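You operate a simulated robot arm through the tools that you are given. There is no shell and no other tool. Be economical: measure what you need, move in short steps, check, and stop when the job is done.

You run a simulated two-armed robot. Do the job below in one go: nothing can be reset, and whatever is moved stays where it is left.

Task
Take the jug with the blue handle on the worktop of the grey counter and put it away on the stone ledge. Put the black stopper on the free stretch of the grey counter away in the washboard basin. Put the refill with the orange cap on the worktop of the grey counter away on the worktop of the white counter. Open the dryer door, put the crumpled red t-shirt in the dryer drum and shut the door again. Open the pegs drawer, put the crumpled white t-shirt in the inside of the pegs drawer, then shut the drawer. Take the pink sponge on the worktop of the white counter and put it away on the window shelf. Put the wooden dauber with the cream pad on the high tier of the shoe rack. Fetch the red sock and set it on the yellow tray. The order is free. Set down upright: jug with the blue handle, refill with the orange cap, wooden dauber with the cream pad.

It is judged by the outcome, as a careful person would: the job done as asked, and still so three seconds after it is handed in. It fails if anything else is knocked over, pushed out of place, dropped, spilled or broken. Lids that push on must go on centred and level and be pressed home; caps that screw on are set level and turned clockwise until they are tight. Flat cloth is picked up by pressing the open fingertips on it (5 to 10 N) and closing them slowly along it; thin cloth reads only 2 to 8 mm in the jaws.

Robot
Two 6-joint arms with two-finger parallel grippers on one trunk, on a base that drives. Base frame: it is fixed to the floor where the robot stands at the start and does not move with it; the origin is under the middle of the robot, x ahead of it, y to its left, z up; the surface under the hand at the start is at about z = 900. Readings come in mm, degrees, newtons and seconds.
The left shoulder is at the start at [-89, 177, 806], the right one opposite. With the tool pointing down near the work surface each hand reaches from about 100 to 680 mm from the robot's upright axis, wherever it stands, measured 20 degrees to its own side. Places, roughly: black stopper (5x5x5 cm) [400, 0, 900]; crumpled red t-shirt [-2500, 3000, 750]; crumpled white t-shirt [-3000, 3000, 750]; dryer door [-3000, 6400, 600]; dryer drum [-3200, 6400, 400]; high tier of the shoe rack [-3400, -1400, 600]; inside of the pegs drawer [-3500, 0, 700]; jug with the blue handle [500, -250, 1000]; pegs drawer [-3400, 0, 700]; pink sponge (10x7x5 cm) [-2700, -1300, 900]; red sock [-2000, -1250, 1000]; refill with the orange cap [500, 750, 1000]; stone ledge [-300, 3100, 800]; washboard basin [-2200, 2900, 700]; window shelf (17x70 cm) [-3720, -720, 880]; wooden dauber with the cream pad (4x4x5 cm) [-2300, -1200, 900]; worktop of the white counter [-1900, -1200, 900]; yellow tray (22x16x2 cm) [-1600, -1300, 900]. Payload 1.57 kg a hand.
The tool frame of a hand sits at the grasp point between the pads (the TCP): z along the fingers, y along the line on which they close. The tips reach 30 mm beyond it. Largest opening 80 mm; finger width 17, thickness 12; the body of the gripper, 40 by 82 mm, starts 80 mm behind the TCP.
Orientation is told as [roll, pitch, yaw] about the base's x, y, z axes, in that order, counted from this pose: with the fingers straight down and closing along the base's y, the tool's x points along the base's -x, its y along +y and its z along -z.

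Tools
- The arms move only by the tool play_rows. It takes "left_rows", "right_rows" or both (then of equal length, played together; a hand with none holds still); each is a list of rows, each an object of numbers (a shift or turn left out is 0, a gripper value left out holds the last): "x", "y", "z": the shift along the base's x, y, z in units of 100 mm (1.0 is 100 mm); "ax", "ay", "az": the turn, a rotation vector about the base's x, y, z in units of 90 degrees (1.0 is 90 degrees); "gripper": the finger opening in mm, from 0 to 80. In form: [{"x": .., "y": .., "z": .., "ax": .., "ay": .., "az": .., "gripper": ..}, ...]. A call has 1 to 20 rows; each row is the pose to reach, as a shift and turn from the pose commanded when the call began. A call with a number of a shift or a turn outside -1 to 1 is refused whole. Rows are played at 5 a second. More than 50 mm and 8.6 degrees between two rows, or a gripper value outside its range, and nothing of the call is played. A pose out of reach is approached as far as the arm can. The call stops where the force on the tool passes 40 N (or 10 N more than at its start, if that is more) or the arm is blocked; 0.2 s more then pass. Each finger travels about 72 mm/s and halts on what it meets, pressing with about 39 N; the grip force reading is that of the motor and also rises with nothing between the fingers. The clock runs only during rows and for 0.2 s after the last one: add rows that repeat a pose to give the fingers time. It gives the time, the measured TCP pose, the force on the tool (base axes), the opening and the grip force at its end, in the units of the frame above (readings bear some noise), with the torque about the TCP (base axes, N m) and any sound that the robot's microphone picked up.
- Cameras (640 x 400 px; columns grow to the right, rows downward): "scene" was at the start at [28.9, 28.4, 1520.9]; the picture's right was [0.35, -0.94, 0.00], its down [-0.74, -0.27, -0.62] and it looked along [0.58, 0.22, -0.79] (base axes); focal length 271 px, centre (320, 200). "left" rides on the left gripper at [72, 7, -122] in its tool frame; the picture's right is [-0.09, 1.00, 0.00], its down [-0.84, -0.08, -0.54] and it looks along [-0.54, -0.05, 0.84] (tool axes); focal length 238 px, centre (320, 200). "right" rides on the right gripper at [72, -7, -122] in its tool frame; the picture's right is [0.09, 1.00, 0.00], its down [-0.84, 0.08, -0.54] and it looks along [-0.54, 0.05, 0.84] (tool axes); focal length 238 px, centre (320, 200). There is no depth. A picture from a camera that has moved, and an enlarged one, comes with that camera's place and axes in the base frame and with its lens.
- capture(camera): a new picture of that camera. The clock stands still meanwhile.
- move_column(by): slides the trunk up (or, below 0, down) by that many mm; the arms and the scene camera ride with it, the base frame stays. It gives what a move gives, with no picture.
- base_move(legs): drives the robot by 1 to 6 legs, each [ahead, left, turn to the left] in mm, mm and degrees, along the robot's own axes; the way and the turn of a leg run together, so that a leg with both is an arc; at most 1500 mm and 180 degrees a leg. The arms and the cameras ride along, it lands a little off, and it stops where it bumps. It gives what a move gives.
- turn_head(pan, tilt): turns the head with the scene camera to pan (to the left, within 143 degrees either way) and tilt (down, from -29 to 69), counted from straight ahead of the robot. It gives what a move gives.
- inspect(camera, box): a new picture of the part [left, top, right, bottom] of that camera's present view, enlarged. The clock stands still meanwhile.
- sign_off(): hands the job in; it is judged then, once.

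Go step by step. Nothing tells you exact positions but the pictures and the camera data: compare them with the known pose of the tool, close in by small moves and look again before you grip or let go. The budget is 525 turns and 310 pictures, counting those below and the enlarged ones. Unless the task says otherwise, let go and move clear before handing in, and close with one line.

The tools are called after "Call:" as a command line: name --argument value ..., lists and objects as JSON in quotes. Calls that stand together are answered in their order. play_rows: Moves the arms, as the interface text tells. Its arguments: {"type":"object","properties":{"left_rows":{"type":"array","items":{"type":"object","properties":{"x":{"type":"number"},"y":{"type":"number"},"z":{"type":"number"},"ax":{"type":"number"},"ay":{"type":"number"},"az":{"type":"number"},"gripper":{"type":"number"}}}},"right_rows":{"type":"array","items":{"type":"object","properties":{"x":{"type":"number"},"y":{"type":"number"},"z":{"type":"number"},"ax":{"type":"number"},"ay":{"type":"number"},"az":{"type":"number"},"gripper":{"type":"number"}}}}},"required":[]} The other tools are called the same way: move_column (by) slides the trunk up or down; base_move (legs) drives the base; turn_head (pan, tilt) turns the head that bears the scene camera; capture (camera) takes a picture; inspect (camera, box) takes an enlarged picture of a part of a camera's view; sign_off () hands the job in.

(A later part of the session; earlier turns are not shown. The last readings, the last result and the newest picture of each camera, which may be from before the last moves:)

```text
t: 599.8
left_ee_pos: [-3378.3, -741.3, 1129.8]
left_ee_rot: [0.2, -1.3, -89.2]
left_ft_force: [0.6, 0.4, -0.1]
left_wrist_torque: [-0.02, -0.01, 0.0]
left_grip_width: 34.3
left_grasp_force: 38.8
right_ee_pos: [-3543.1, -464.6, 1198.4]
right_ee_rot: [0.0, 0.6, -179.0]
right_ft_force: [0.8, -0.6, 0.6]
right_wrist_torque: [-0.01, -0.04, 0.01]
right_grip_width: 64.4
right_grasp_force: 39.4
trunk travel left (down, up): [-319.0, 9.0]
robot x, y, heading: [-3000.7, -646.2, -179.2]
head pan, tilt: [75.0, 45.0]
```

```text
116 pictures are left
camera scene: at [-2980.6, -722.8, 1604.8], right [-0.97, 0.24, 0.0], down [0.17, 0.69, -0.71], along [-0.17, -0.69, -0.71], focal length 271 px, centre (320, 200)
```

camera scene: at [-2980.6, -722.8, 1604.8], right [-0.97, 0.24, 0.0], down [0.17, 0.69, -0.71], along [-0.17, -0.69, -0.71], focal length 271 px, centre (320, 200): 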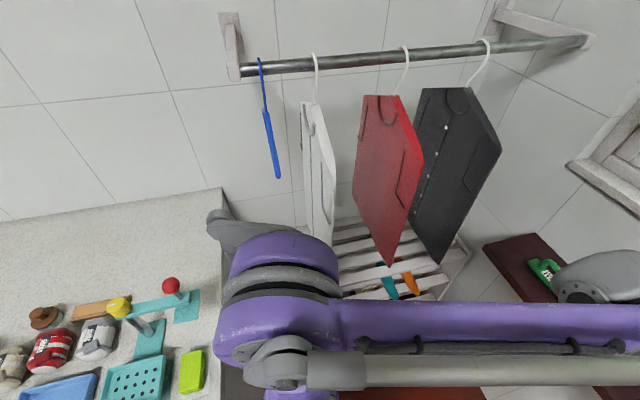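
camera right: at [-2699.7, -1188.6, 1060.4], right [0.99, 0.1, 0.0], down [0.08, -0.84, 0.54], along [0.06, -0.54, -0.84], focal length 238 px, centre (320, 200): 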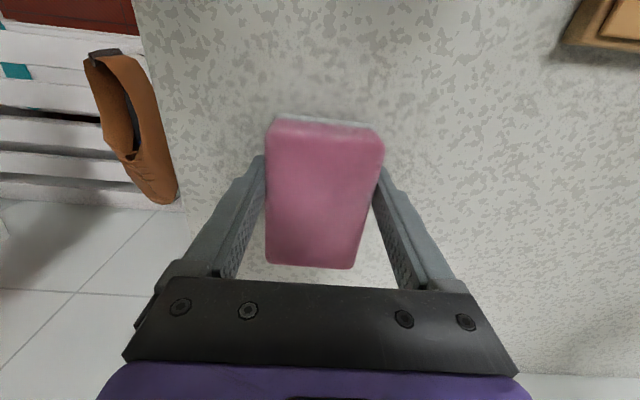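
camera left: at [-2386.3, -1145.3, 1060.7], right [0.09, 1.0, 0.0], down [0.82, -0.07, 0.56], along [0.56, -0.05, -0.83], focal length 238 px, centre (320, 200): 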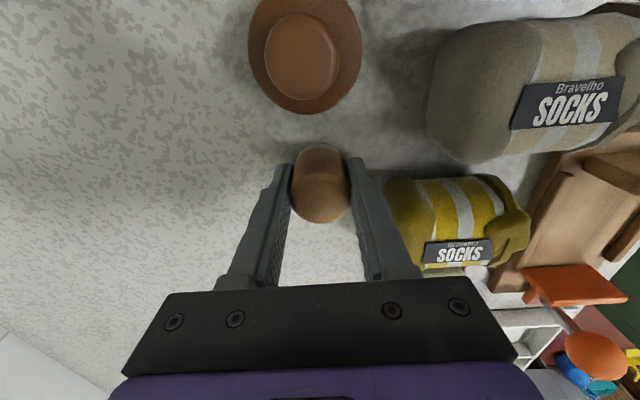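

Everything still hangs in place; the elbow is just near the counter end. I'll shift a bit right and forward, then reach to a free shelf spot near y≈-620.

Call:
base_move --legs '[[0, -30, 0], [70, 0, 0]]'

Call:
play_rows --right_rows '[{"y": -0.3, "z": -0.2}, {"y": -0.6, "z": -0.4}, {"y": -0.9, "z": -0.6}, {"y": -1.0, "z": -0.8}, {"y": -1.0, "z": -1.0}]'

Call:
play_rows --right_rows '[{"y": -0.2, "x": -0.2}, {"y": -0.4, "x": -0.4}, {"y": -0.5, "x": -0.7, "z": -0.2}, {"y": -0.5, "x": -0.8, "z": -0.4}, {"y": -0.5, "x": -0.8, "z": -0.4}]'

Call:
capture --camera "right"

Call:
turn_head --pan 0 --tilt 40

Call:
capture --camera "scene"

```text
t: 601.4
left_ee_pos: [-3446.9, -712.2, 1129.0]
left_ee_rot: [0.2, -1.4, -89.3]
left_ft_force: [0.5, 1.4, -0.7]
left_wrist_torque: [-0.02, 0.04, 0.02]
left_grip_width: 34.4
left_grasp_force: 39.1
right_ee_pos: [-3610.6, -434.5, 1198.4]
right_ee_rot: [0.0, 0.7, -179.1]
right_ft_force: [0.8, 0.2, 0.0]
right_wrist_torque: [0.01, -0.01, -0.01]
right_grip_width: 64.3
right_grasp_force: 39.1
trunk travel left (down, up): [-319.0, 9.0]
robot x, y, heading: [-3073.6, -616.7, -178.9]
head pan, tilt: [75.0, 45.0]
```

```text
t: 602.5
left_ee_pos: [-3448.1, -712.6, 1128.1]
left_ee_rot: [0.1, -1.3, -89.2]
left_ft_force: [-0.9, -0.1, 0.3]
left_wrist_torque: [-0.01, 0.03, 0.0]
left_grip_width: 34.3
left_grasp_force: 39.5
right_ee_pos: [-3612.1, -536.6, 1097.3]
right_ee_rot: [0.0, 0.6, -179.0]
right_ft_force: [-0.2, -0.1, -0.2]
right_wrist_torque: [-0.01, -0.01, 0.01]
right_grip_width: 64.3
right_grasp_force: 38.8
trunk travel left (down, up): [-319.0, 9.0]
robot x, y, heading: [-3075.9, -616.0, -179.1]
head pan, tilt: [75.0, 45.0]
```

```text
t: 603.8
left_ee_pos: [-3447.4, -712.2, 1128.9]
left_ee_rot: [0.1, -1.3, -89.3]
left_ft_force: [-0.2, -0.9, -0.2]
left_wrist_torque: [0.02, -0.02, 0.0]
left_grip_width: 34.2
left_grasp_force: 39.3
right_ee_pos: [-3692.4, -586.0, 1059.5]
right_ee_rot: [0.0, 0.7, -179.0]
right_ft_force: [-0.8, 0.5, 0.5]
right_wrist_torque: [-0.01, -0.02, 0.02]
right_grip_width: 64.3
right_grasp_force: 39.0
trunk travel left (down, up): [-319.0, 9.0]
robot x, y, heading: [-3073.0, -615.8, -179.1]
head pan, tilt: [75.0, 45.0]
```

```text
115 pictures are left
camera right: at [-3621.9, -578.0, 1181.3], right [0.11, -0.99, 0.0], down [-0.84, -0.09, 0.53], along [-0.53, -0.06, -0.85], focal length 238 px, centre (320, 200)
```

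right: 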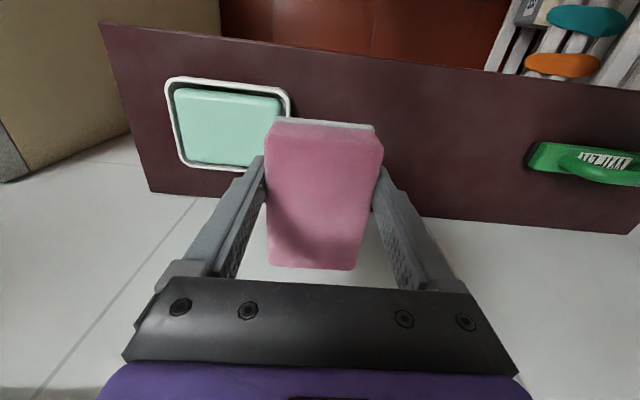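

```text
t: 605.2
left_ee_pos: [-3448.0, -712.5, 1129.6]
left_ee_rot: [0.2, -1.3, -89.2]
left_ft_force: [-0.2, 0.1, 0.2]
left_wrist_torque: [-0.03, -0.01, 0.0]
left_grip_width: 34.3
left_grasp_force: 39.0
right_ee_pos: [-3692.0, -586.0, 1059.3]
right_ee_rot: [0.1, 0.6, -178.9]
right_ft_force: [-0.6, 0.3, -0.2]
right_wrist_torque: [0.03, 0.01, -0.01]
right_grip_width: 64.4
right_grasp_force: 39.4
trunk travel left (down, up): [-319.0, 9.0]
robot x, y, heading: [-3074.7, -618.7, -179.1]
head pan, tilt: [0.0, 40.0]
```

```text
114 pictures are left
camera scene: at [-3115.7, -616.7, 1612.0], right [-0.02, 1.0, 0.0], down [0.64, 0.01, -0.77], along [-0.77, -0.01, -0.64], focal length 271 px, centre (320, 200)
```

scene: 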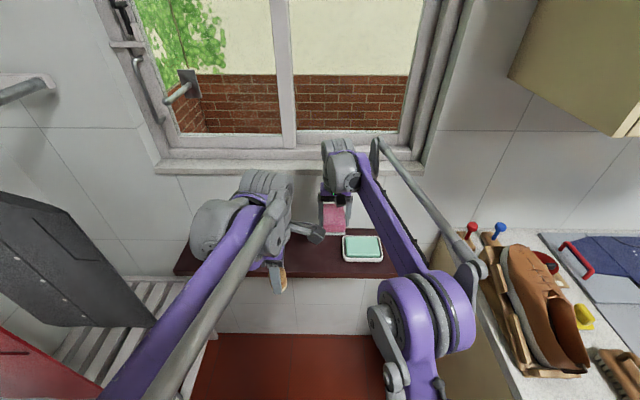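

Shelf spot is clear: soap dish edge at y≈-550. I'll shift to y≈-620 and lower.

Call:
play_rows --right_rows '[{"y": -0.2, "x": -0.05}, {"y": -0.36, "x": -0.08}, {"y": -0.36, "x": -0.08, "z": -0.4}, {"y": -0.36, "x": -0.08, "z": -0.8}, {"y": -0.36, "x": -0.08, "z": -1.0}]'

Call:
play_rows --right_rows '[{"z": -0.1}, {"z": -0.2}, {"z": -0.26}, {"z": -0.32}, {"z": -0.38}, {"z": -0.44}, {"z": -0.5}]'

Call:
capture --camera "right"

```text
t: 606.4
left_ee_pos: [-3448.0, -711.9, 1128.9]
left_ee_rot: [0.1, -1.3, -89.3]
left_ft_force: [0.2, -0.5, -0.6]
left_wrist_torque: [-0.03, 0.01, 0.0]
left_grip_width: 34.2
left_grasp_force: 39.1
right_ee_pos: [-3700.7, -622.0, 959.2]
right_ee_rot: [-0.1, 0.5, -179.0]
right_ft_force: [0.3, 0.2, -0.2]
right_wrist_torque: [-0.04, -0.02, -0.02]
right_grip_width: 64.5
right_grasp_force: 39.1
trunk travel left (down, up): [-319.0, 9.0]
robot x, y, heading: [-3074.1, -619.2, -179.2]
head pan, tilt: [0.0, 40.0]
```

```text
t: 607.6
left_ee_pos: [-3445.6, -711.4, 1129.8]
left_ee_rot: [-0.1, -1.3, -89.1]
left_ft_force: [0.2, -0.2, 0.0]
left_wrist_torque: [-0.01, 0.03, 0.0]
left_grip_width: 34.3
left_grasp_force: 39.1
right_ee_pos: [-3699.5, -622.5, 928.3]
right_ee_rot: [0.1, 0.3, -179.1]
right_ft_force: [-0.5, 0.0, 31.8]
right_wrist_torque: [0.07, 0.47, -0.01]
right_grip_width: 64.4
right_grasp_force: 39.0
trunk travel left (down, up): [-319.0, 9.0]
robot x, y, heading: [-3072.0, -615.7, -179.0]
head pan, tilt: [0.0, 40.0]
stopped in row 6 (right hand): the force on the tool passed its limit at 47 N (the readings are from after the stop); the commanded pose is now the measured one
```

```text
113 pictures are left
camera right: at [-3629.1, -613.4, 1050.0], right [0.11, -0.99, 0.0], down [-0.84, -0.09, 0.54], along [-0.54, -0.06, -0.84], focal length 238 px, centre (320, 200)
```

right: 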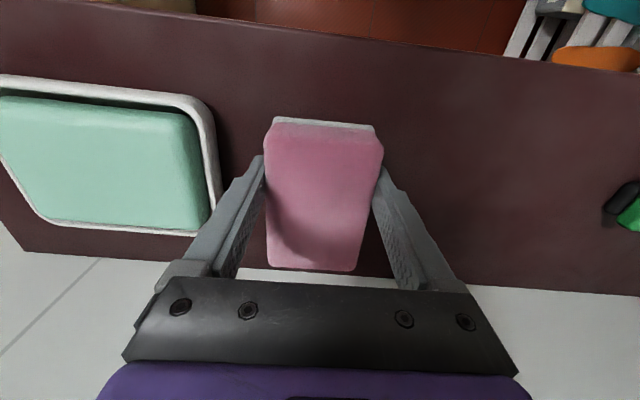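

Seated on the shelf. Release and lift.

Call:
play_rows --right_rows '[{"z": 0.02}, {"z": 0.02, "gripper": 72}, {"z": 0.02, "gripper": 78}, {"z": 0.02, "gripper": 78}, {"z": 0.4}, {"z": 0.8}, {"z": 1.0}]'

Call:
play_rows --right_rows '[{"z": 0.4, "x": 0.2}, {"z": 0.8, "x": 0.4}, {"z": 1.0, "x": 0.8, "y": 0.2}, {"z": 1.0, "x": 1.0, "y": 0.6}, {"z": 1.0, "x": 1.0, "y": 1.0}]'

Call:
capture --camera "scene"

Call:
turn_head --pan 55 --tilt 55

Call:
capture --camera "scene"

```text
t: 609.2
left_ee_pos: [-3448.0, -711.3, 1129.5]
left_ee_rot: [0.1, -1.2, -89.2]
left_ft_force: [0.8, -0.2, -0.6]
left_wrist_torque: [-0.01, 0.04, 0.0]
left_grip_width: 34.3
left_grasp_force: 38.7
right_ee_pos: [-3699.8, -623.1, 1024.9]
right_ee_rot: [0.0, 0.5, -179.0]
right_ft_force: [-0.2, -0.7, -0.3]
right_wrist_torque: [0.04, -0.03, 0.02]
right_grip_width: 78.1
right_grasp_force: 0.1
trunk travel left (down, up): [-319.0, 9.0]
robot x, y, heading: [-3070.9, -620.8, -179.1]
head pan, tilt: [0.0, 40.0]
```

```text
t: 610.4
left_ee_pos: [-3449.6, -711.7, 1129.7]
left_ee_rot: [0.1, -1.2, -89.2]
left_ft_force: [0.2, -0.2, 0.4]
left_wrist_torque: [0.0, -0.01, 0.01]
left_grip_width: 34.3
left_grasp_force: 39.5
right_ee_pos: [-3602.1, -522.2, 1123.7]
right_ee_rot: [0.1, 0.4, -179.0]
right_ft_force: [0.3, -0.1, -0.8]
right_wrist_torque: [-0.02, 0.01, 0.02]
right_grip_width: 77.9
right_grasp_force: 0.1
trunk travel left (down, up): [-319.0, 9.0]
robot x, y, heading: [-3073.1, -618.1, -179.0]
head pan, tilt: [0.0, 40.0]
```

```text
112 pictures are left
camera scene: at [-3116.2, -615.7, 1612.1], right [-0.02, 1.0, 0.0], down [0.64, 0.01, -0.77], along [-0.77, -0.01, -0.64], focal length 271 px, centre (320, 200)
```

scene: 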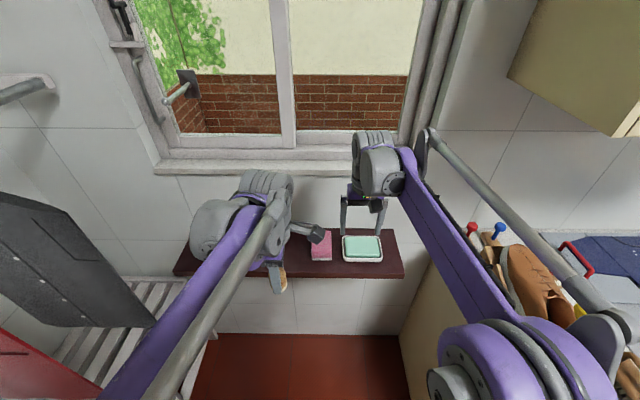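

```text
t: 611.7
left_ee_pos: [-3448.0, -711.8, 1130.5]
left_ee_rot: [0.0, -1.3, -89.2]
left_ft_force: [1.1, -1.0, -0.9]
left_wrist_torque: [0.0, 0.0, -0.02]
left_grip_width: 34.1
left_grasp_force: 39.0
right_ee_pos: [-3600.9, -522.9, 1124.4]
right_ee_rot: [0.1, 0.4, -178.9]
right_ft_force: [-0.8, -0.1, -0.3]
right_wrist_torque: [-0.01, 0.0, 0.0]
right_grip_width: 77.8
right_grasp_force: 0.1
trunk travel left (down, up): [-319.0, 9.0]
robot x, y, heading: [-3069.9, -617.9, -178.9]
head pan, tilt: [55.0, 55.0]
```

```text
111 pictures are left
camera scene: at [-3071.2, -675.0, 1591.4], right [-0.83, 0.56, 0.0], down [0.46, 0.68, -0.57], along [-0.32, -0.47, -0.82], focal length 271 px, centre (320, 200)
```

scene: 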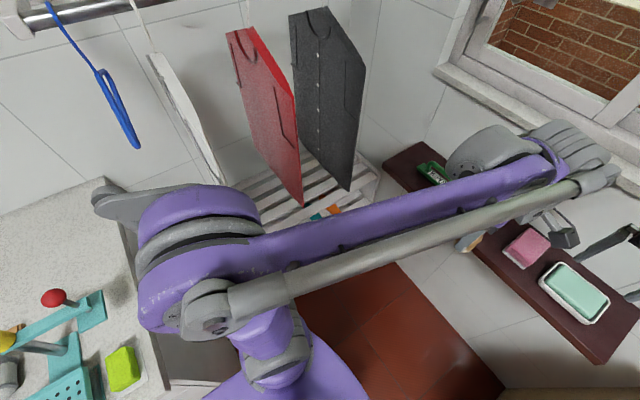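

The sponge is on the shelf. The shirts hang to z≈820–860 with ~200 mm gaps, so I'll face the rack and reach between the white (x≈-3090) and red (x≈-3300) shirts to the top tier. First retract the right hand and turn.

Call:
play_rows --right_rows '[{"x": 0.4}, {"x": 0.8, "z": 0.2}, {"x": 1.0, "z": 0.4}]'

Call:
play_rows --right_rows '[{"x": 0.4, "y": 0.2}, {"x": 0.8, "y": 0.4}, {"x": 1.0, "y": 0.6}]'

Call:
base_move --legs '[[180, 0, 0], [0, 0, 89.0]]'

Call:
turn_head --pan 0 --tilt 45

Call:
capture --camera "scene"

```text
t: 612.5
left_ee_pos: [-3448.2, -712.6, 1129.8]
left_ee_rot: [0.0, -1.2, -89.2]
left_ft_force: [0.0, -0.1, -0.4]
left_wrist_torque: [-0.04, -0.03, 0.0]
left_grip_width: 34.1
left_grasp_force: 39.1
right_ee_pos: [-3500.8, -521.8, 1163.7]
right_ee_rot: [0.0, 0.4, -179.0]
right_ft_force: [0.6, -0.8, -0.2]
right_wrist_torque: [0.03, 0.01, 0.01]
right_grip_width: 78.0
right_grasp_force: 0.0
trunk travel left (down, up): [-319.0, 9.0]
robot x, y, heading: [-3070.7, -616.6, -178.9]
head pan, tilt: [55.0, 55.0]
```

```text
t: 613.3
left_ee_pos: [-3448.0, -713.2, 1128.7]
left_ee_rot: [0.1, -1.3, -89.2]
left_ft_force: [-0.4, -1.0, -0.4]
left_wrist_torque: [-0.02, 0.01, -0.02]
left_grip_width: 34.2
left_grasp_force: 39.1
right_ee_pos: [-3400.2, -463.9, 1165.9]
right_ee_rot: [0.1, 0.4, -179.0]
right_ft_force: [0.3, -0.5, -0.3]
right_wrist_torque: [0.0, 0.0, -0.02]
right_grip_width: 78.2
right_grasp_force: 0.1
trunk travel left (down, up): [-319.0, 9.0]
robot x, y, heading: [-3075.0, -620.2, -179.1]
head pan, tilt: [55.0, 55.0]
```

```text
t: 618.5
left_ee_pos: [-3164.7, -998.6, 1128.6]
left_ee_rot: [0.1, -1.2, -0.4]
left_ft_force: [-0.4, -0.2, 0.5]
left_wrist_torque: [0.0, 0.0, 0.0]
left_grip_width: 34.4
left_grasp_force: 38.9
right_ee_pos: [-3412.5, -946.2, 1165.5]
right_ee_rot: [0.0, 0.5, -90.1]
right_ft_force: [0.5, -0.2, 0.3]
right_wrist_torque: [0.0, 0.03, -0.03]
right_grip_width: 77.8
right_grasp_force: 0.0
trunk travel left (down, up): [-319.0, 9.0]
robot x, y, heading: [-3249.8, -624.3, -90.4]
head pan, tilt: [55.0, 55.0]
```

```text
t: 619.8
left_ee_pos: [-3164.4, -998.3, 1128.6]
left_ee_rot: [0.1, -1.2, -0.3]
left_ft_force: [0.4, 0.5, 0.7]
left_wrist_torque: [0.0, -0.01, 0.0]
left_grip_width: 34.2
left_grasp_force: 39.1
right_ee_pos: [-3413.5, -945.8, 1165.7]
right_ee_rot: [-0.1, 0.4, -90.2]
right_ft_force: [-0.1, -0.7, 0.1]
right_wrist_torque: [-0.02, -0.03, 0.0]
right_grip_width: 77.9
right_grasp_force: 0.1
trunk travel left (down, up): [-319.0, 9.0]
robot x, y, heading: [-3252.6, -616.9, -90.4]
head pan, tilt: [0.0, 45.0]
```

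```text
110 pictures are left
camera scene: at [-3252.1, -656.9, 1604.8], right [-1.0, 0.01, 0.0], down [0.0, 0.71, -0.71], along [0.0, -0.71, -0.71], focal length 271 px, centre (320, 200)
```

scene: 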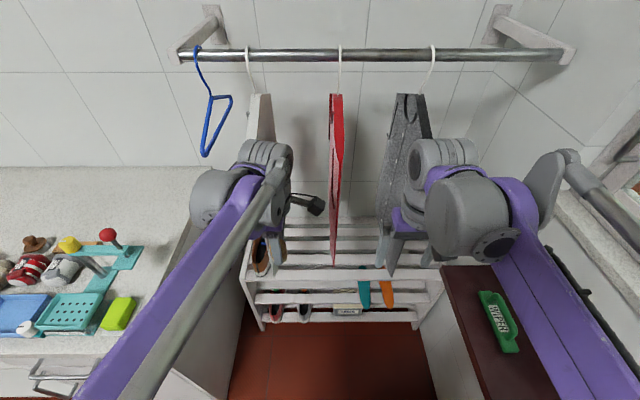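

Clear view now. I'll shift slightly toward −x and forward so the left arm lines up with the gap between the white and red shirts.

Call:
base_move --legs '[[0, -50, 0.4], [90, 0, 0]]'

Call:
play_rows --left_rows '[{"x": 0.03, "z": -0.4}, {"x": 0.05, "z": -0.8}, {"x": 0.05, "z": -1.0}]'

Call:
capture --camera "scene"

Call:
capture --camera "left"

```text
t: 621.6
left_ee_pos: [-3211.6, -1085.3, 1129.7]
left_ee_rot: [0.1, -1.3, 0.0]
left_ft_force: [1.3, 0.5, 0.0]
left_wrist_torque: [-0.01, 0.01, -0.03]
left_grip_width: 34.2
left_grasp_force: 39.2
right_ee_pos: [-3460.0, -1036.5, 1164.3]
right_ee_rot: [0.0, 0.3, -89.8]
right_ft_force: [0.3, -1.0, 0.4]
right_wrist_torque: [0.01, -0.02, 0.02]
right_grip_width: 78.3
right_grasp_force: 0.0
trunk travel left (down, up): [-319.0, 9.0]
robot x, y, heading: [-3301.2, -709.3, -89.9]
head pan, tilt: [0.0, 45.0]
```

```text
t: 622.4
left_ee_pos: [-3208.2, -1088.2, 1031.3]
left_ee_rot: [0.1, -1.3, 0.1]
left_ft_force: [-0.2, 0.7, -0.7]
left_wrist_torque: [-0.02, 0.0, 0.02]
left_grip_width: 34.3
left_grasp_force: 39.2
right_ee_pos: [-3460.3, -1036.0, 1164.8]
right_ee_rot: [-0.1, 0.4, -89.7]
right_ft_force: [-0.2, 0.1, 0.4]
right_wrist_torque: [0.02, 0.0, -0.02]
right_grip_width: 78.0
right_grasp_force: 0.1
trunk travel left (down, up): [-319.0, 9.0]
robot x, y, heading: [-3294.8, -708.8, -89.8]
head pan, tilt: [0.0, 45.0]
```

```text
109 pictures are left
camera scene: at [-3301.7, -746.2, 1604.8], right [-1.0, 0.0, 0.0], down [0.0, 0.71, -0.71], along [0.0, -0.71, -0.71], focal length 271 px, centre (320, 200)
```

scene: 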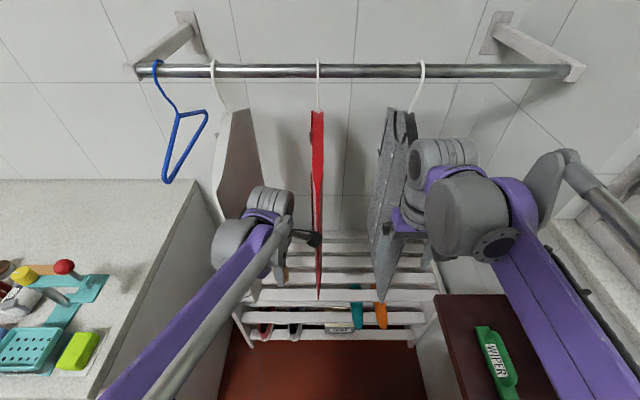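

```text
108 pictures are left
camera left: at [-3280.6, -1079.8, 1151.5], right [0.09, 1.0, 0.0], down [0.82, -0.08, 0.56], along [0.56, -0.05, -0.83], focal length 238 px, centre (320, 200)
```

left: 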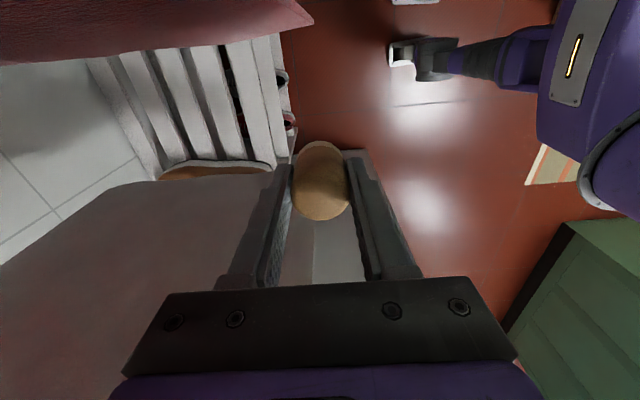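

The hand's camera is too near the red shirt in this orientation; I'll pull back and turn the hand so the camera is behind it (jaws along x).

Call:
play_rows --left_rows '[{"y": 0.4}, {"y": 0.7, "az": -0.083}, {"y": 0.7, "az": -0.166}, {"y": 0.7, "az": -0.25}, {"y": 0.7, "az": -0.333}, {"y": 0.7, "az": -0.416}, {"y": 0.7, "az": -0.5}, {"y": 0.7, "az": -0.583}, {"y": 0.7, "az": -0.666}, {"y": 0.7, "az": -0.75}, {"y": 0.7, "az": -0.833}, {"y": 0.7, "az": -0.916}, {"y": 0.7, "az": -1.0}, {"y": 0.7, "az": -1.0, "z": -0.4}, {"y": 0.7, "az": -1.0, "z": -0.8}]'

Call:
capture --camera "left"

```text
t: 625.6
left_ee_pos: [-3208.4, -1015.2, 950.1]
left_ee_rot: [0.0, -1.3, -90.0]
left_ft_force: [-0.1, 0.8, -0.8]
left_wrist_torque: [-0.03, -0.02, -0.01]
left_grip_width: 34.2
left_grasp_force: 39.2
right_ee_pos: [-3459.7, -1037.0, 1165.6]
right_ee_rot: [0.0, 0.4, -89.7]
right_ft_force: [0.4, -0.7, 0.6]
right_wrist_torque: [0.02, 0.01, 0.01]
right_grip_width: 78.1
right_grasp_force: 0.1
trunk travel left (down, up): [-319.0, 9.0]
robot x, y, heading: [-3302.8, -709.5, -90.0]
head pan, tilt: [0.0, 45.0]
```

```text
107 pictures are left
camera left: at [-3200.5, -940.6, 1071.2], right [1.0, -0.09, 0.0], down [-0.08, -0.82, 0.56], along [-0.05, -0.56, -0.83], focal length 238 px, centre (320, 200)
```

left: 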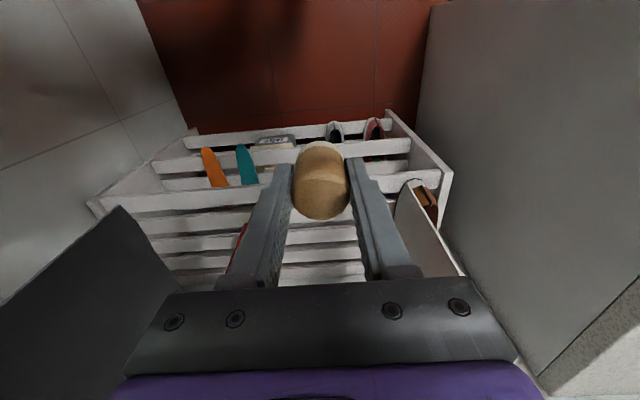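

I can see the top tier's slats between the shirts. Let me zoom to measure slat widths.

Call:
inspect --camera "left" --box '[220, 150, 460, 300]'

```text
2.67 times, centred on (340, 225) of left
camera zoom: at [-3200.5, -940.6, 1071.2], right [1.0, -0.09, 0.0], down [-0.08, -0.82, 0.56], along [-0.05, -0.56, -0.83], focal length 636 px, centre (267, 133)
```

zoom: 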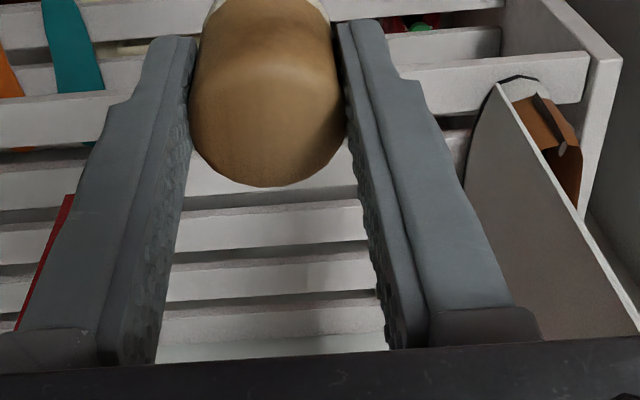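

Slat 2 spans y≈-1288..-1330. I'll lower below most of the shirts' height while moving in toward [-3208,-1308].

Call:
play_rows --left_rows '[{"y": -0.2, "z": -0.3}, {"y": -0.45, "z": -0.6}, {"y": -0.7, "z": -0.9}, {"y": -1.0, "z": -1.0}]'

Call:
play_rows --left_rows '[{"y": -0.2, "z": -0.3}, {"y": -0.45, "z": -0.6}, {"y": -0.7, "z": -0.9}, {"y": -1.0, "z": -1.0}]'

Call:
capture --camera "scene"

Call:
capture --camera "left"

```text
t: 626.6
left_ee_pos: [-3207.0, -1118.0, 848.5]
left_ee_rot: [0.2, -1.1, -89.9]
left_ft_force: [1.2, 0.1, 0.4]
left_wrist_torque: [0.03, -0.02, -0.01]
left_grip_width: 34.5
left_grasp_force: 39.6
right_ee_pos: [-3459.6, -1037.5, 1165.1]
right_ee_rot: [-0.1, 0.4, -89.8]
right_ft_force: [-0.5, -0.7, -0.5]
right_wrist_torque: [0.0, 0.01, 0.0]
right_grip_width: 78.0
right_grasp_force: 0.0
trunk travel left (down, up): [-319.0, 9.0]
robot x, y, heading: [-3300.6, -708.4, -90.0]
head pan, tilt: [0.0, 45.0]
```

```text
t: 627.6
left_ee_pos: [-3205.8, -1217.7, 748.0]
left_ee_rot: [0.2, -1.1, -90.0]
left_ft_force: [0.1, 0.6, -0.7]
left_wrist_torque: [0.08, 0.0, 0.0]
left_grip_width: 34.5
left_grasp_force: 38.6
right_ee_pos: [-3459.9, -1038.1, 1165.5]
right_ee_rot: [0.0, 0.4, -89.8]
right_ft_force: [0.2, 0.0, 0.1]
right_wrist_torque: [0.0, -0.02, 0.05]
right_grip_width: 78.1
right_grasp_force: 0.0
trunk travel left (down, up): [-319.0, 9.0]
robot x, y, heading: [-3300.0, -708.7, -89.9]
head pan, tilt: [0.0, 45.0]
```

```text
105 pictures are left
camera scene: at [-3301.7, -747.0, 1604.8], right [-1.0, 0.0, 0.0], down [0.0, 0.71, -0.71], along [0.0, -0.71, -0.71], focal length 271 px, centre (320, 200)
```

scene: 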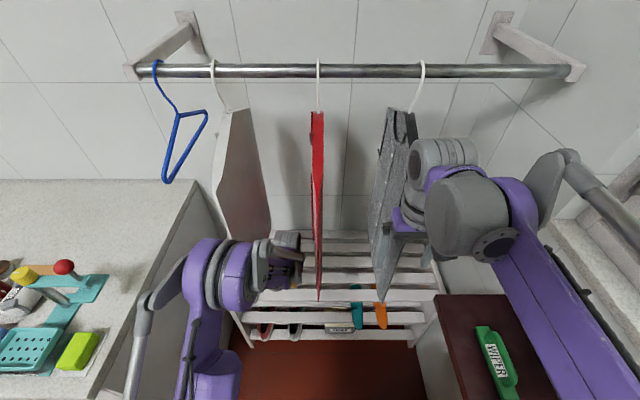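

```text
104 pictures are left
camera left: at [-3198.1, -1141.8, 869.1], right [1.0, -0.09, 0.0], down [-0.08, -0.82, 0.56], along [-0.05, -0.56, -0.83], focal length 238 px, centre (320, 200)
```

left: 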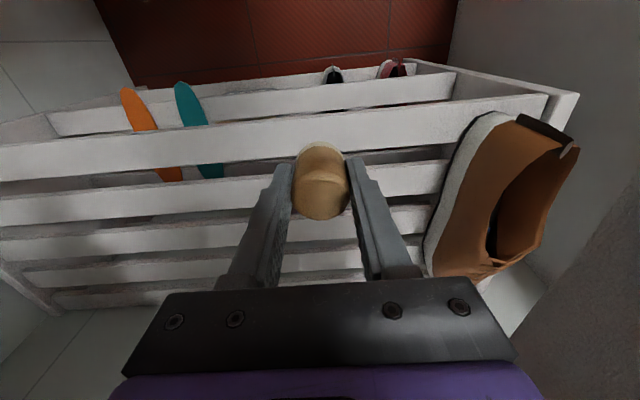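

Below the shirts now, with a clear view of the slats. I'll move in over slat 2 and lower further.

Call:
play_rows --left_rows '[{"y": -0.3, "z": -0.1}, {"y": -0.6, "z": -0.3}, {"y": -0.9, "z": -0.5}, {"y": -0.9, "z": -0.6}, {"y": -0.9, "z": -0.6}]'

Call:
capture --camera "left"

```text
t: 628.8
left_ee_pos: [-3205.3, -1307.2, 689.4]
left_ee_rot: [0.1, -1.3, -90.0]
left_ft_force: [-0.8, -0.3, 1.3]
left_wrist_torque: [0.01, 0.01, 0.0]
left_grip_width: 34.2
left_grasp_force: 38.8
right_ee_pos: [-3459.4, -1036.5, 1165.3]
right_ee_rot: [0.0, 0.4, -89.8]
right_ft_force: [0.2, -0.1, -0.9]
right_wrist_torque: [0.0, 0.02, 0.01]
right_grip_width: 77.9
right_grasp_force: 0.1
trunk travel left (down, up): [-319.0, 9.0]
robot x, y, heading: [-3301.3, -708.9, -90.0]
head pan, tilt: [0.0, 45.0]
```

```text
103 pictures are left
camera left: at [-3199.0, -1231.0, 809.7], right [1.0, -0.09, 0.0], down [-0.08, -0.82, 0.56], along [-0.05, -0.56, -0.83], focal length 238 px, centre (320, 200)
```

left: 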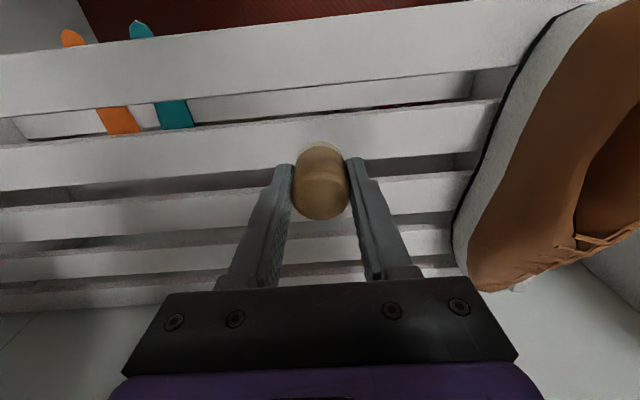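

The dauber will land in the middle of a slat. I'll lower gently to contact.

Call:
play_rows --left_rows '[{"z": -0.15}, {"z": -0.3}, {"z": -0.38}, {"z": -0.44}, {"z": -0.5}, {"z": -0.56}]'

Call:
capture --camera "left"

```text
t: 630.2
left_ee_pos: [-3207.6, -1306.7, 632.6]
left_ee_rot: [0.2, -1.3, -90.0]
left_ft_force: [-0.3, -0.5, 0.3]
left_wrist_torque: [-0.02, 0.01, -0.03]
left_grip_width: 34.4
left_grasp_force: 38.4
right_ee_pos: [-3459.1, -1035.2, 1165.6]
right_ee_rot: [0.0, 0.5, -89.8]
right_ft_force: [-0.5, 0.1, -0.1]
right_wrist_torque: [0.0, 0.02, 0.02]
right_grip_width: 78.3
right_grasp_force: 0.1
trunk travel left (down, up): [-319.0, 9.0]
robot x, y, heading: [-3297.8, -710.1, -90.0]
head pan, tilt: [0.0, 45.0]
```

```text
102 pictures are left
camera left: at [-3199.2, -1230.8, 753.8], right [1.0, -0.09, 0.0], down [-0.08, -0.82, 0.56], along [-0.05, -0.56, -0.83], focal length 238 px, centre (320, 200)
```

left: 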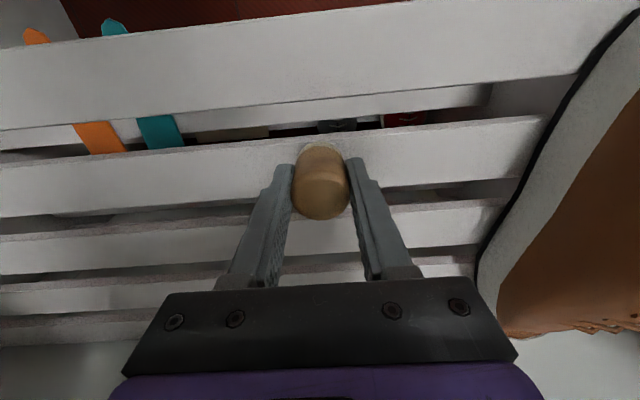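

Call:
play_rows --left_rows '[{"z": -0.06}, {"z": -0.12}, {"z": -0.18}, {"z": -0.24}, {"z": -0.3}, {"z": -0.36}, {"z": -0.42}]'

Call:
capture --camera "left"

```text
t: 631.3
left_ee_pos: [-3206.6, -1307.4, 610.0]
left_ee_rot: [0.1, -1.4, -89.9]
left_ft_force: [0.2, -2.7, 31.8]
left_wrist_torque: [0.22, 0.27, 0.03]
left_grip_width: 34.3
left_grasp_force: 39.7
right_ee_pos: [-3460.0, -1034.3, 1164.8]
right_ee_rot: [-0.1, 0.4, -89.7]
right_ft_force: [0.7, -0.1, -0.8]
right_wrist_torque: [-0.03, 0.04, -0.02]
right_grip_width: 78.0
right_grasp_force: 0.0
trunk travel left (down, up): [-319.0, 9.0]
robot x, y, heading: [-3300.7, -714.0, -90.0]
head pan, tilt: [0.0, 45.0]
stopped in row 5 (left hand): the force on the tool passed its limit at 62 N (the readings are from after the stop); the commanded pose is now the measured one
```

```text
101 pictures are left
camera left: at [-3199.9, -1230.7, 730.9], right [1.0, -0.09, 0.0], down [-0.08, -0.82, 0.56], along [-0.05, -0.56, -0.83], focal length 238 px, centre (320, 200)
```

left: 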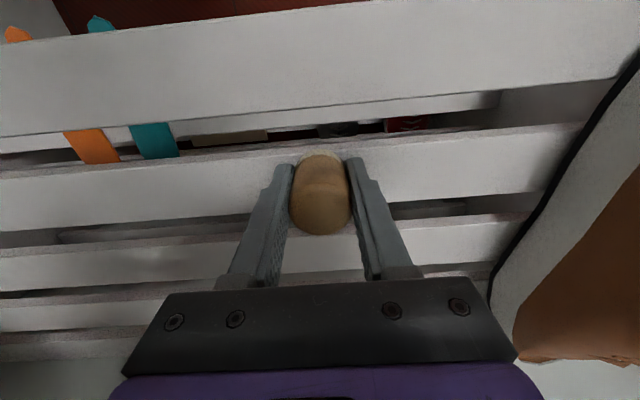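

Contact on the slat. I'll relieve the load, open slowly, and check it stands.

Call:
play_rows --left_rows '[{"z": 0.02}, {"z": 0.02, "gripper": 38}, {"z": 0.02, "gripper": 44}, {"z": 0.02, "gripper": 54}, {"z": 0.02, "gripper": 54}]'

Call:
capture --camera "left"

```text
t: 632.5
left_ee_pos: [-3205.1, -1307.4, 610.2]
left_ee_rot: [0.1, -1.2, -89.8]
left_ft_force: [16.9, 1.6, 21.0]
left_wrist_torque: [0.19, -0.06, -0.09]
left_grip_width: 38.9
left_grasp_force: 0.0
right_ee_pos: [-3458.6, -1034.5, 1165.6]
right_ee_rot: [0.0, 0.3, -89.7]
right_ft_force: [1.0, -0.2, -0.1]
right_wrist_torque: [-0.01, -0.02, 0.0]
right_grip_width: 78.0
right_grasp_force: 0.0
trunk travel left (down, up): [-319.0, 9.0]
robot x, y, heading: [-3301.5, -710.2, -89.9]
head pan, tilt: [0.0, 45.0]
```

```text
100 pictures are left
camera left: at [-3198.1, -1230.8, 731.0], right [1.0, -0.09, 0.0], down [-0.08, -0.82, 0.56], along [-0.05, -0.56, -0.83], focal length 238 px, centre (320, 200)
```

left: 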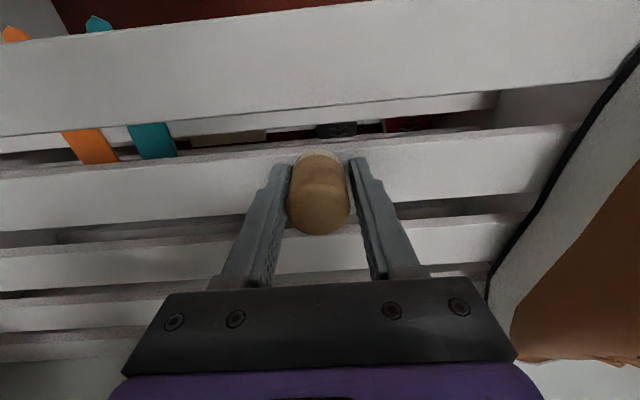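

The fingertips are resting on the slat, blocking the opening. I'll raise a few mm and open fully.

Call:
play_rows --left_rows '[{"z": 0.03, "gripper": 39}, {"z": 0.05, "gripper": 44}, {"z": 0.05, "gripper": 54}, {"z": 0.05, "gripper": 54}]'

Call:
capture --camera "left"

```text
t: 633.5
left_ee_pos: [-3206.9, -1306.2, 613.9]
left_ee_rot: [0.1, -1.3, -90.1]
left_ft_force: [0.1, 0.6, -0.7]
left_wrist_torque: [0.0, -0.03, -0.04]
left_grip_width: 54.1
left_grasp_force: 0.0
right_ee_pos: [-3459.6, -1036.1, 1166.3]
right_ee_rot: [0.0, 0.3, -89.6]
right_ft_force: [0.5, -0.1, 0.0]
right_wrist_torque: [-0.03, -0.04, -0.03]
right_grip_width: 77.9
right_grasp_force: 0.0
trunk travel left (down, up): [-319.0, 9.0]
robot x, y, heading: [-3300.5, -711.1, -89.8]
head pan, tilt: [0.0, 45.0]
```

```text
99 pictures are left
camera left: at [-3199.7, -1231.6, 735.0], right [1.0, -0.09, 0.0], down [-0.08, -0.82, 0.56], along [-0.05, -0.56, -0.83], focal length 238 px, centre (320, 200)
```

left: 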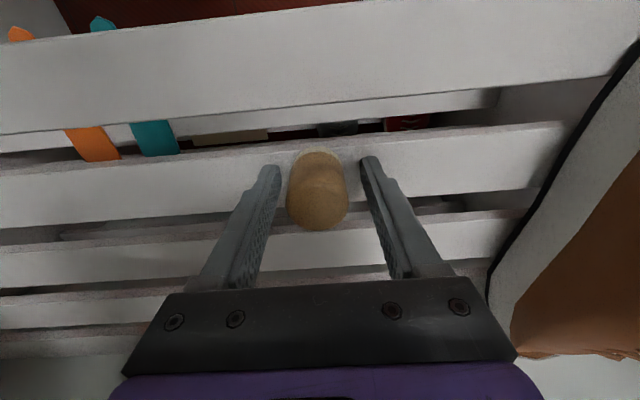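

The dauber stands upright on the slat. I'll lift off and withdraw under the shirts the same way.

Call:
play_rows --left_rows '[{"z": 0.3}, {"z": 0.7}, {"z": 0.75, "y": 0.3}, {"z": 0.85, "y": 0.6}, {"z": 1.0, "y": 0.9}]'

Call:
capture --camera "left"

Call:
play_rows --left_rows '[{"z": 0.3, "y": 0.2}, {"z": 0.6, "y": 0.45}, {"z": 0.9, "y": 0.7}, {"z": 1.0, "y": 1.0}]'

Call:
play_rows --left_rows '[{"z": 0.3, "y": 0.2}, {"z": 0.6, "y": 0.45}, {"z": 0.9, "y": 0.7}, {"z": 1.0, "y": 1.0}]'

Call:
play_rows --left_rows '[{"z": 0.4}, {"z": 0.8}, {"z": 1.0}]'

Call:
capture --camera "scene"

```text
t: 634.7
left_ee_pos: [-3207.8, -1217.3, 715.7]
left_ee_rot: [0.2, -1.2, -90.0]
left_ft_force: [0.2, 0.0, -0.5]
left_wrist_torque: [-0.02, 0.0, 0.01]
left_grip_width: 53.9
left_grasp_force: 0.0
right_ee_pos: [-3459.9, -1036.0, 1165.4]
right_ee_rot: [0.1, 0.4, -89.8]
right_ft_force: [-0.2, 0.1, -0.2]
right_wrist_torque: [-0.03, 0.02, -0.02]
right_grip_width: 78.2
right_grasp_force: 0.0
trunk travel left (down, up): [-319.0, 9.0]
robot x, y, heading: [-3303.7, -709.6, -89.9]
head pan, tilt: [0.0, 45.0]
```

```text
98 pictures are left
camera left: at [-3200.3, -1140.6, 836.1], right [1.0, -0.09, 0.0], down [-0.08, -0.82, 0.56], along [-0.05, -0.56, -0.83], focal length 238 px, centre (320, 200)
```

left: 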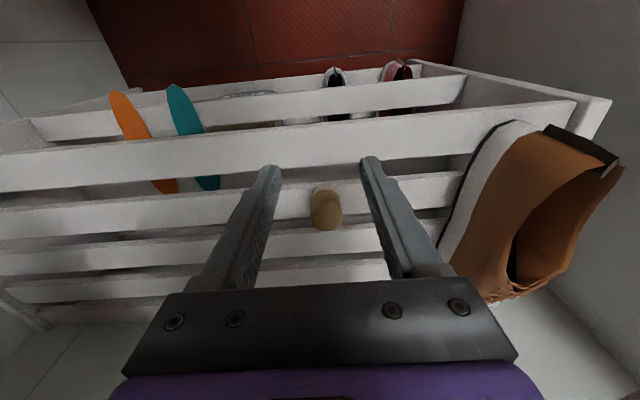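

```text
t: 635.7
left_ee_pos: [-3207.5, -1115.8, 815.6]
left_ee_rot: [0.1, -1.3, -89.9]
left_ft_force: [0.8, 0.1, 0.0]
left_wrist_torque: [0.0, 0.0, -0.02]
left_grip_width: 54.4
left_grasp_force: 0.1
right_ee_pos: [-3459.8, -1035.9, 1165.6]
right_ee_rot: [-0.1, 0.4, -89.8]
right_ft_force: [0.6, 0.9, 0.5]
right_wrist_torque: [0.0, -0.03, -0.02]
right_grip_width: 77.8
right_grasp_force: 0.0
trunk travel left (down, up): [-319.0, 9.0]
robot x, y, heading: [-3304.7, -711.5, -89.8]
head pan, tilt: [0.0, 45.0]
```

```text
t: 636.7
left_ee_pos: [-3206.5, -1018.1, 914.6]
left_ee_rot: [0.1, -1.3, -90.0]
left_ft_force: [-0.3, -0.2, 0.1]
left_wrist_torque: [-0.05, -0.01, 0.01]
left_grip_width: 54.1
left_grasp_force: 0.1
right_ee_pos: [-3459.6, -1035.6, 1165.6]
right_ee_rot: [0.0, 0.5, -89.9]
right_ft_force: [0.5, 0.7, -0.5]
right_wrist_torque: [0.0, 0.0, -0.02]
right_grip_width: 78.0
right_grasp_force: 0.0
trunk travel left (down, up): [-319.0, 9.0]
robot x, y, heading: [-3304.1, -712.7, -89.4]
head pan, tilt: [0.0, 45.0]
```

```text
t: 637.5
left_ee_pos: [-3206.7, -1018.6, 1013.7]
left_ee_rot: [0.2, -1.3, -89.9]
left_ft_force: [-0.1, 0.6, -0.9]
left_wrist_torque: [0.03, -0.03, 0.0]
left_grip_width: 54.2
left_grasp_force: 0.1
right_ee_pos: [-3460.0, -1037.1, 1165.4]
right_ee_rot: [0.0, 0.4, -89.8]
right_ft_force: [0.6, 0.4, 0.3]
right_wrist_torque: [0.01, -0.03, 0.02]
right_grip_width: 78.1
right_grasp_force: 0.1
trunk travel left (down, up): [-319.0, 9.0]
robot x, y, heading: [-3302.0, -711.1, -90.3]
head pan, tilt: [0.0, 45.0]
```

```text
97 pictures are left
camera scene: at [-3301.8, -746.2, 1604.8], right [-1.0, 0.0, 0.0], down [0.0, 0.71, -0.71], along [0.0, -0.71, -0.71], focal length 271 px, centre (320, 200)
```

scene: 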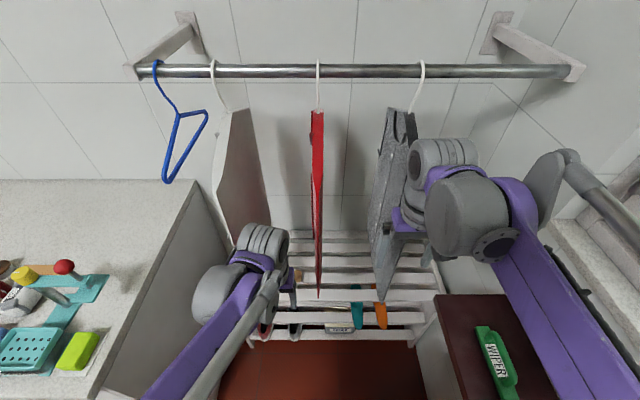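

The dauber is on the top tier. The last item is the refill on the grey counter, so I'll drive back there.

Call:
base_move --legs '[[-350, 0, 0], [0, 600, 0], [0, 0, 90], [1400, 0, 0], [850, 0, 0]]'

Call:
turn_head --pan 20 --tilt 25

Call:
capture --camera "scene"

```text
t: 639.4
left_ee_pos: [-3206.6, -749.3, 1013.0]
left_ee_rot: [0.1, -1.4, -89.7]
left_ft_force: [-0.3, 0.4, 1.0]
left_wrist_torque: [-0.07, -0.03, -0.02]
left_grip_width: 54.1
left_grasp_force: 0.1
right_ee_pos: [-3458.9, -768.0, 1165.0]
right_ee_rot: [0.0, 0.2, -89.5]
right_ft_force: [-0.4, 0.1, -0.4]
right_wrist_torque: [-0.02, 0.01, 0.02]
right_grip_width: 78.0
right_grasp_force: 0.1
trunk travel left (down, up): [-319.0, 9.0]
robot x, y, heading: [-3297.6, -448.6, -89.3]
head pan, tilt: [0.0, 45.0]
stopped in leg 1: the robot was blocked; the commanded pose is now the measured one
```

```text
t: 640.3
left_ee_pos: [-3206.0, -756.5, 1013.1]
left_ee_rot: [0.1, -1.3, -89.6]
left_ft_force: [0.5, -0.1, 0.4]
left_wrist_torque: [0.04, -0.01, 0.01]
left_grip_width: 53.7
left_grasp_force: 0.1
right_ee_pos: [-3458.8, -774.7, 1166.0]
right_ee_rot: [0.1, 0.5, -89.3]
right_ft_force: [-0.9, 0.3, 0.1]
right_wrist_torque: [-0.02, -0.01, 0.0]
right_grip_width: 77.9
right_grasp_force: 0.0
trunk travel left (down, up): [-319.0, 9.0]
robot x, y, heading: [-3301.3, -446.9, -89.6]
head pan, tilt: [20.0, 25.0]
```

```text
96 pictures are left
camera scene: at [-3271.3, -489.7, 1635.3], right [-0.94, -0.35, 0.0], down [-0.15, 0.4, -0.91], along [0.32, -0.85, -0.42], focal length 271 px, centre (320, 200)
```

scene: 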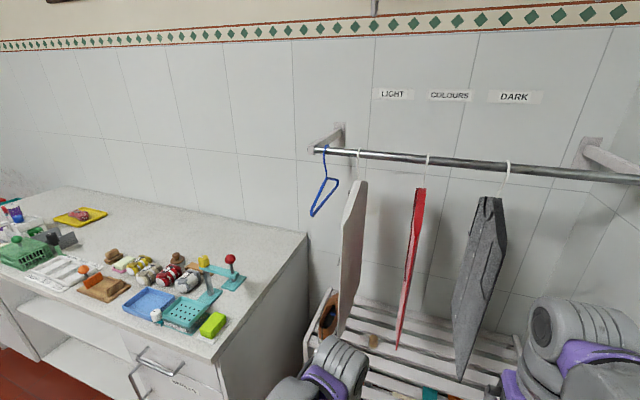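

I touched the cream counter behind me. I'll move +x first, then back and turn.

Call:
base_move --legs '[[20, 0, 0], [0, 350, 0]]'

Call:
base_move --legs '[[-150, 0, 0], [0, 350, 0], [0, 0, 89.5], [1400, 0, 0], [700, 0, 0]]'

Call:
turn_head --pan 30 --tilt 30

Call:
capture --camera "scene"

```text
t: 644.3
left_ee_pos: [-2857.1, -774.1, 1013.2]
left_ee_rot: [0.0, -1.3, -89.7]
left_ft_force: [-0.6, 0.0, 0.6]
left_wrist_torque: [0.05, 0.02, -0.04]
left_grip_width: 53.8
left_grasp_force: 0.0
right_ee_pos: [-3110.9, -792.2, 1165.7]
right_ee_rot: [-0.1, 0.4, -89.5]
right_ft_force: [0.2, 0.2, -0.3]
right_wrist_torque: [-0.03, -0.03, -0.01]
right_grip_width: 77.9
right_grasp_force: 0.1
trunk travel left (down, up): [-319.0, 9.0]
robot x, y, heading: [-2955.3, -464.6, -89.6]
head pan, tilt: [20.0, 25.0]
```

```text
t: 662.8
left_ee_pos: [-172.2, -244.0, 1012.6]
left_ee_rot: [0.2, -1.4, -0.6]
left_ft_force: [-0.2, -0.8, 1.0]
left_wrist_torque: [0.01, 0.01, 0.01]
left_grip_width: 53.9
left_grasp_force: 0.1
right_ee_pos: [-157.2, -497.0, 1164.9]
right_ee_rot: [0.0, 0.5, -0.4]
right_ft_force: [0.7, 0.2, 0.1]
right_wrist_torque: [-0.02, -0.03, 0.01]
right_grip_width: 78.3
right_grasp_force: 0.1
trunk travel left (down, up): [-319.0, 9.0]
robot x, y, heading: [-484.6, -335.6, -0.4]
head pan, tilt: [20.0, 25.0]
```

```text
t: 663.6
left_ee_pos: [-172.2, -242.6, 1013.3]
left_ee_rot: [0.1, -1.3, -0.7]
left_ft_force: [0.2, 0.4, -0.2]
left_wrist_torque: [0.01, -0.02, -0.03]
left_grip_width: 54.0
left_grasp_force: 0.0
right_ee_pos: [-157.6, -497.8, 1165.5]
right_ee_rot: [0.0, 0.4, -0.4]
right_ft_force: [-0.4, 0.3, 0.0]
right_wrist_torque: [0.04, -0.02, -0.01]
right_grip_width: 78.0
right_grasp_force: 0.1
trunk travel left (down, up): [-319.0, 9.0]
robot x, y, heading: [-480.4, -336.4, -0.5]
head pan, tilt: [30.0, 30.0]
```

```text
95 pictures are left
camera scene: at [-446.1, -286.8, 1627.4], right [0.49, -0.87, 0.0], down [-0.44, -0.25, -0.87], along [0.75, 0.43, -0.5], focal length 271 px, centre (320, 200)
```

scene: 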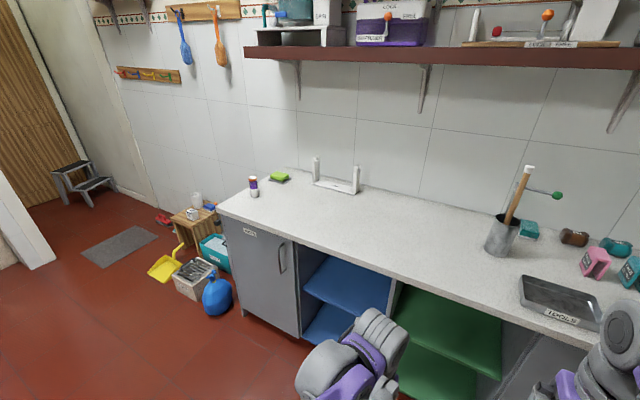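

The refill is at about [495,675]. I'll drive over to it.

Call:
base_move --legs '[[0, 905, 0], [410, 0, 0.5]]'

Call:
turn_head --pan 10 --tilt 45

Call:
capture --camera "scene"

Call:
capture --camera "left"

```text
t: 674.0
left_ee_pos: [242.7, 667.4, 1013.3]
left_ee_rot: [0.1, -1.3, -0.2]
left_ft_force: [-0.1, 0.3, -0.1]
left_wrist_torque: [0.02, 0.03, 0.01]
left_grip_width: 53.8
left_grasp_force: 0.1
right_ee_pos: [258.9, 413.9, 1164.9]
right_ee_rot: [-0.1, 0.4, 0.0]
right_ft_force: [-0.4, 0.1, 0.5]
right_wrist_torque: [-0.02, -0.01, -0.02]
right_grip_width: 78.1
right_grasp_force: 0.1
trunk travel left (down, up): [-319.0, 9.0]
robot x, y, heading: [-65.2, 576.4, -0.3]
head pan, tilt: [30.0, 30.0]
```

```text
t: 674.9
left_ee_pos: [243.5, 667.2, 1012.4]
left_ee_rot: [0.1, -1.3, -0.2]
left_ft_force: [1.4, -0.1, 0.0]
left_wrist_torque: [-0.01, -0.01, 0.02]
left_grip_width: 54.1
left_grasp_force: 0.1
right_ee_pos: [259.7, 414.2, 1165.7]
right_ee_rot: [0.0, 0.4, 0.0]
right_ft_force: [-1.3, 0.2, 0.6]
right_wrist_torque: [0.01, 0.0, -0.03]
right_grip_width: 77.9
right_grasp_force: 0.1
trunk travel left (down, up): [-319.0, 9.0]
robot x, y, heading: [-66.9, 578.4, -0.2]
head pan, tilt: [10.0, 45.0]
```

```text
94 pictures are left
camera scene: at [-29.6, 591.0, 1604.8], right [0.17, -0.98, 0.0], down [-0.7, -0.12, -0.71], along [0.7, 0.12, -0.71], focal length 271 px, centre (320, 200)
```

scene: 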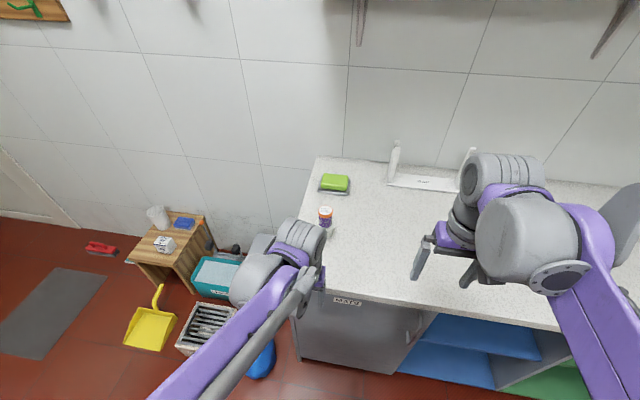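

```text
93 pictures are left
camera left: at [169.3, 675.7, 1134.2], right [0.09, 1.0, 0.0], down [0.82, -0.08, 0.56], along [0.56, -0.05, -0.83], focal length 238 px, centre (320, 200)
```

left: 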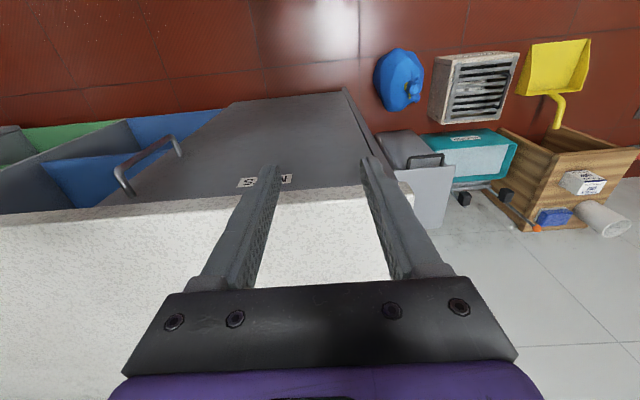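

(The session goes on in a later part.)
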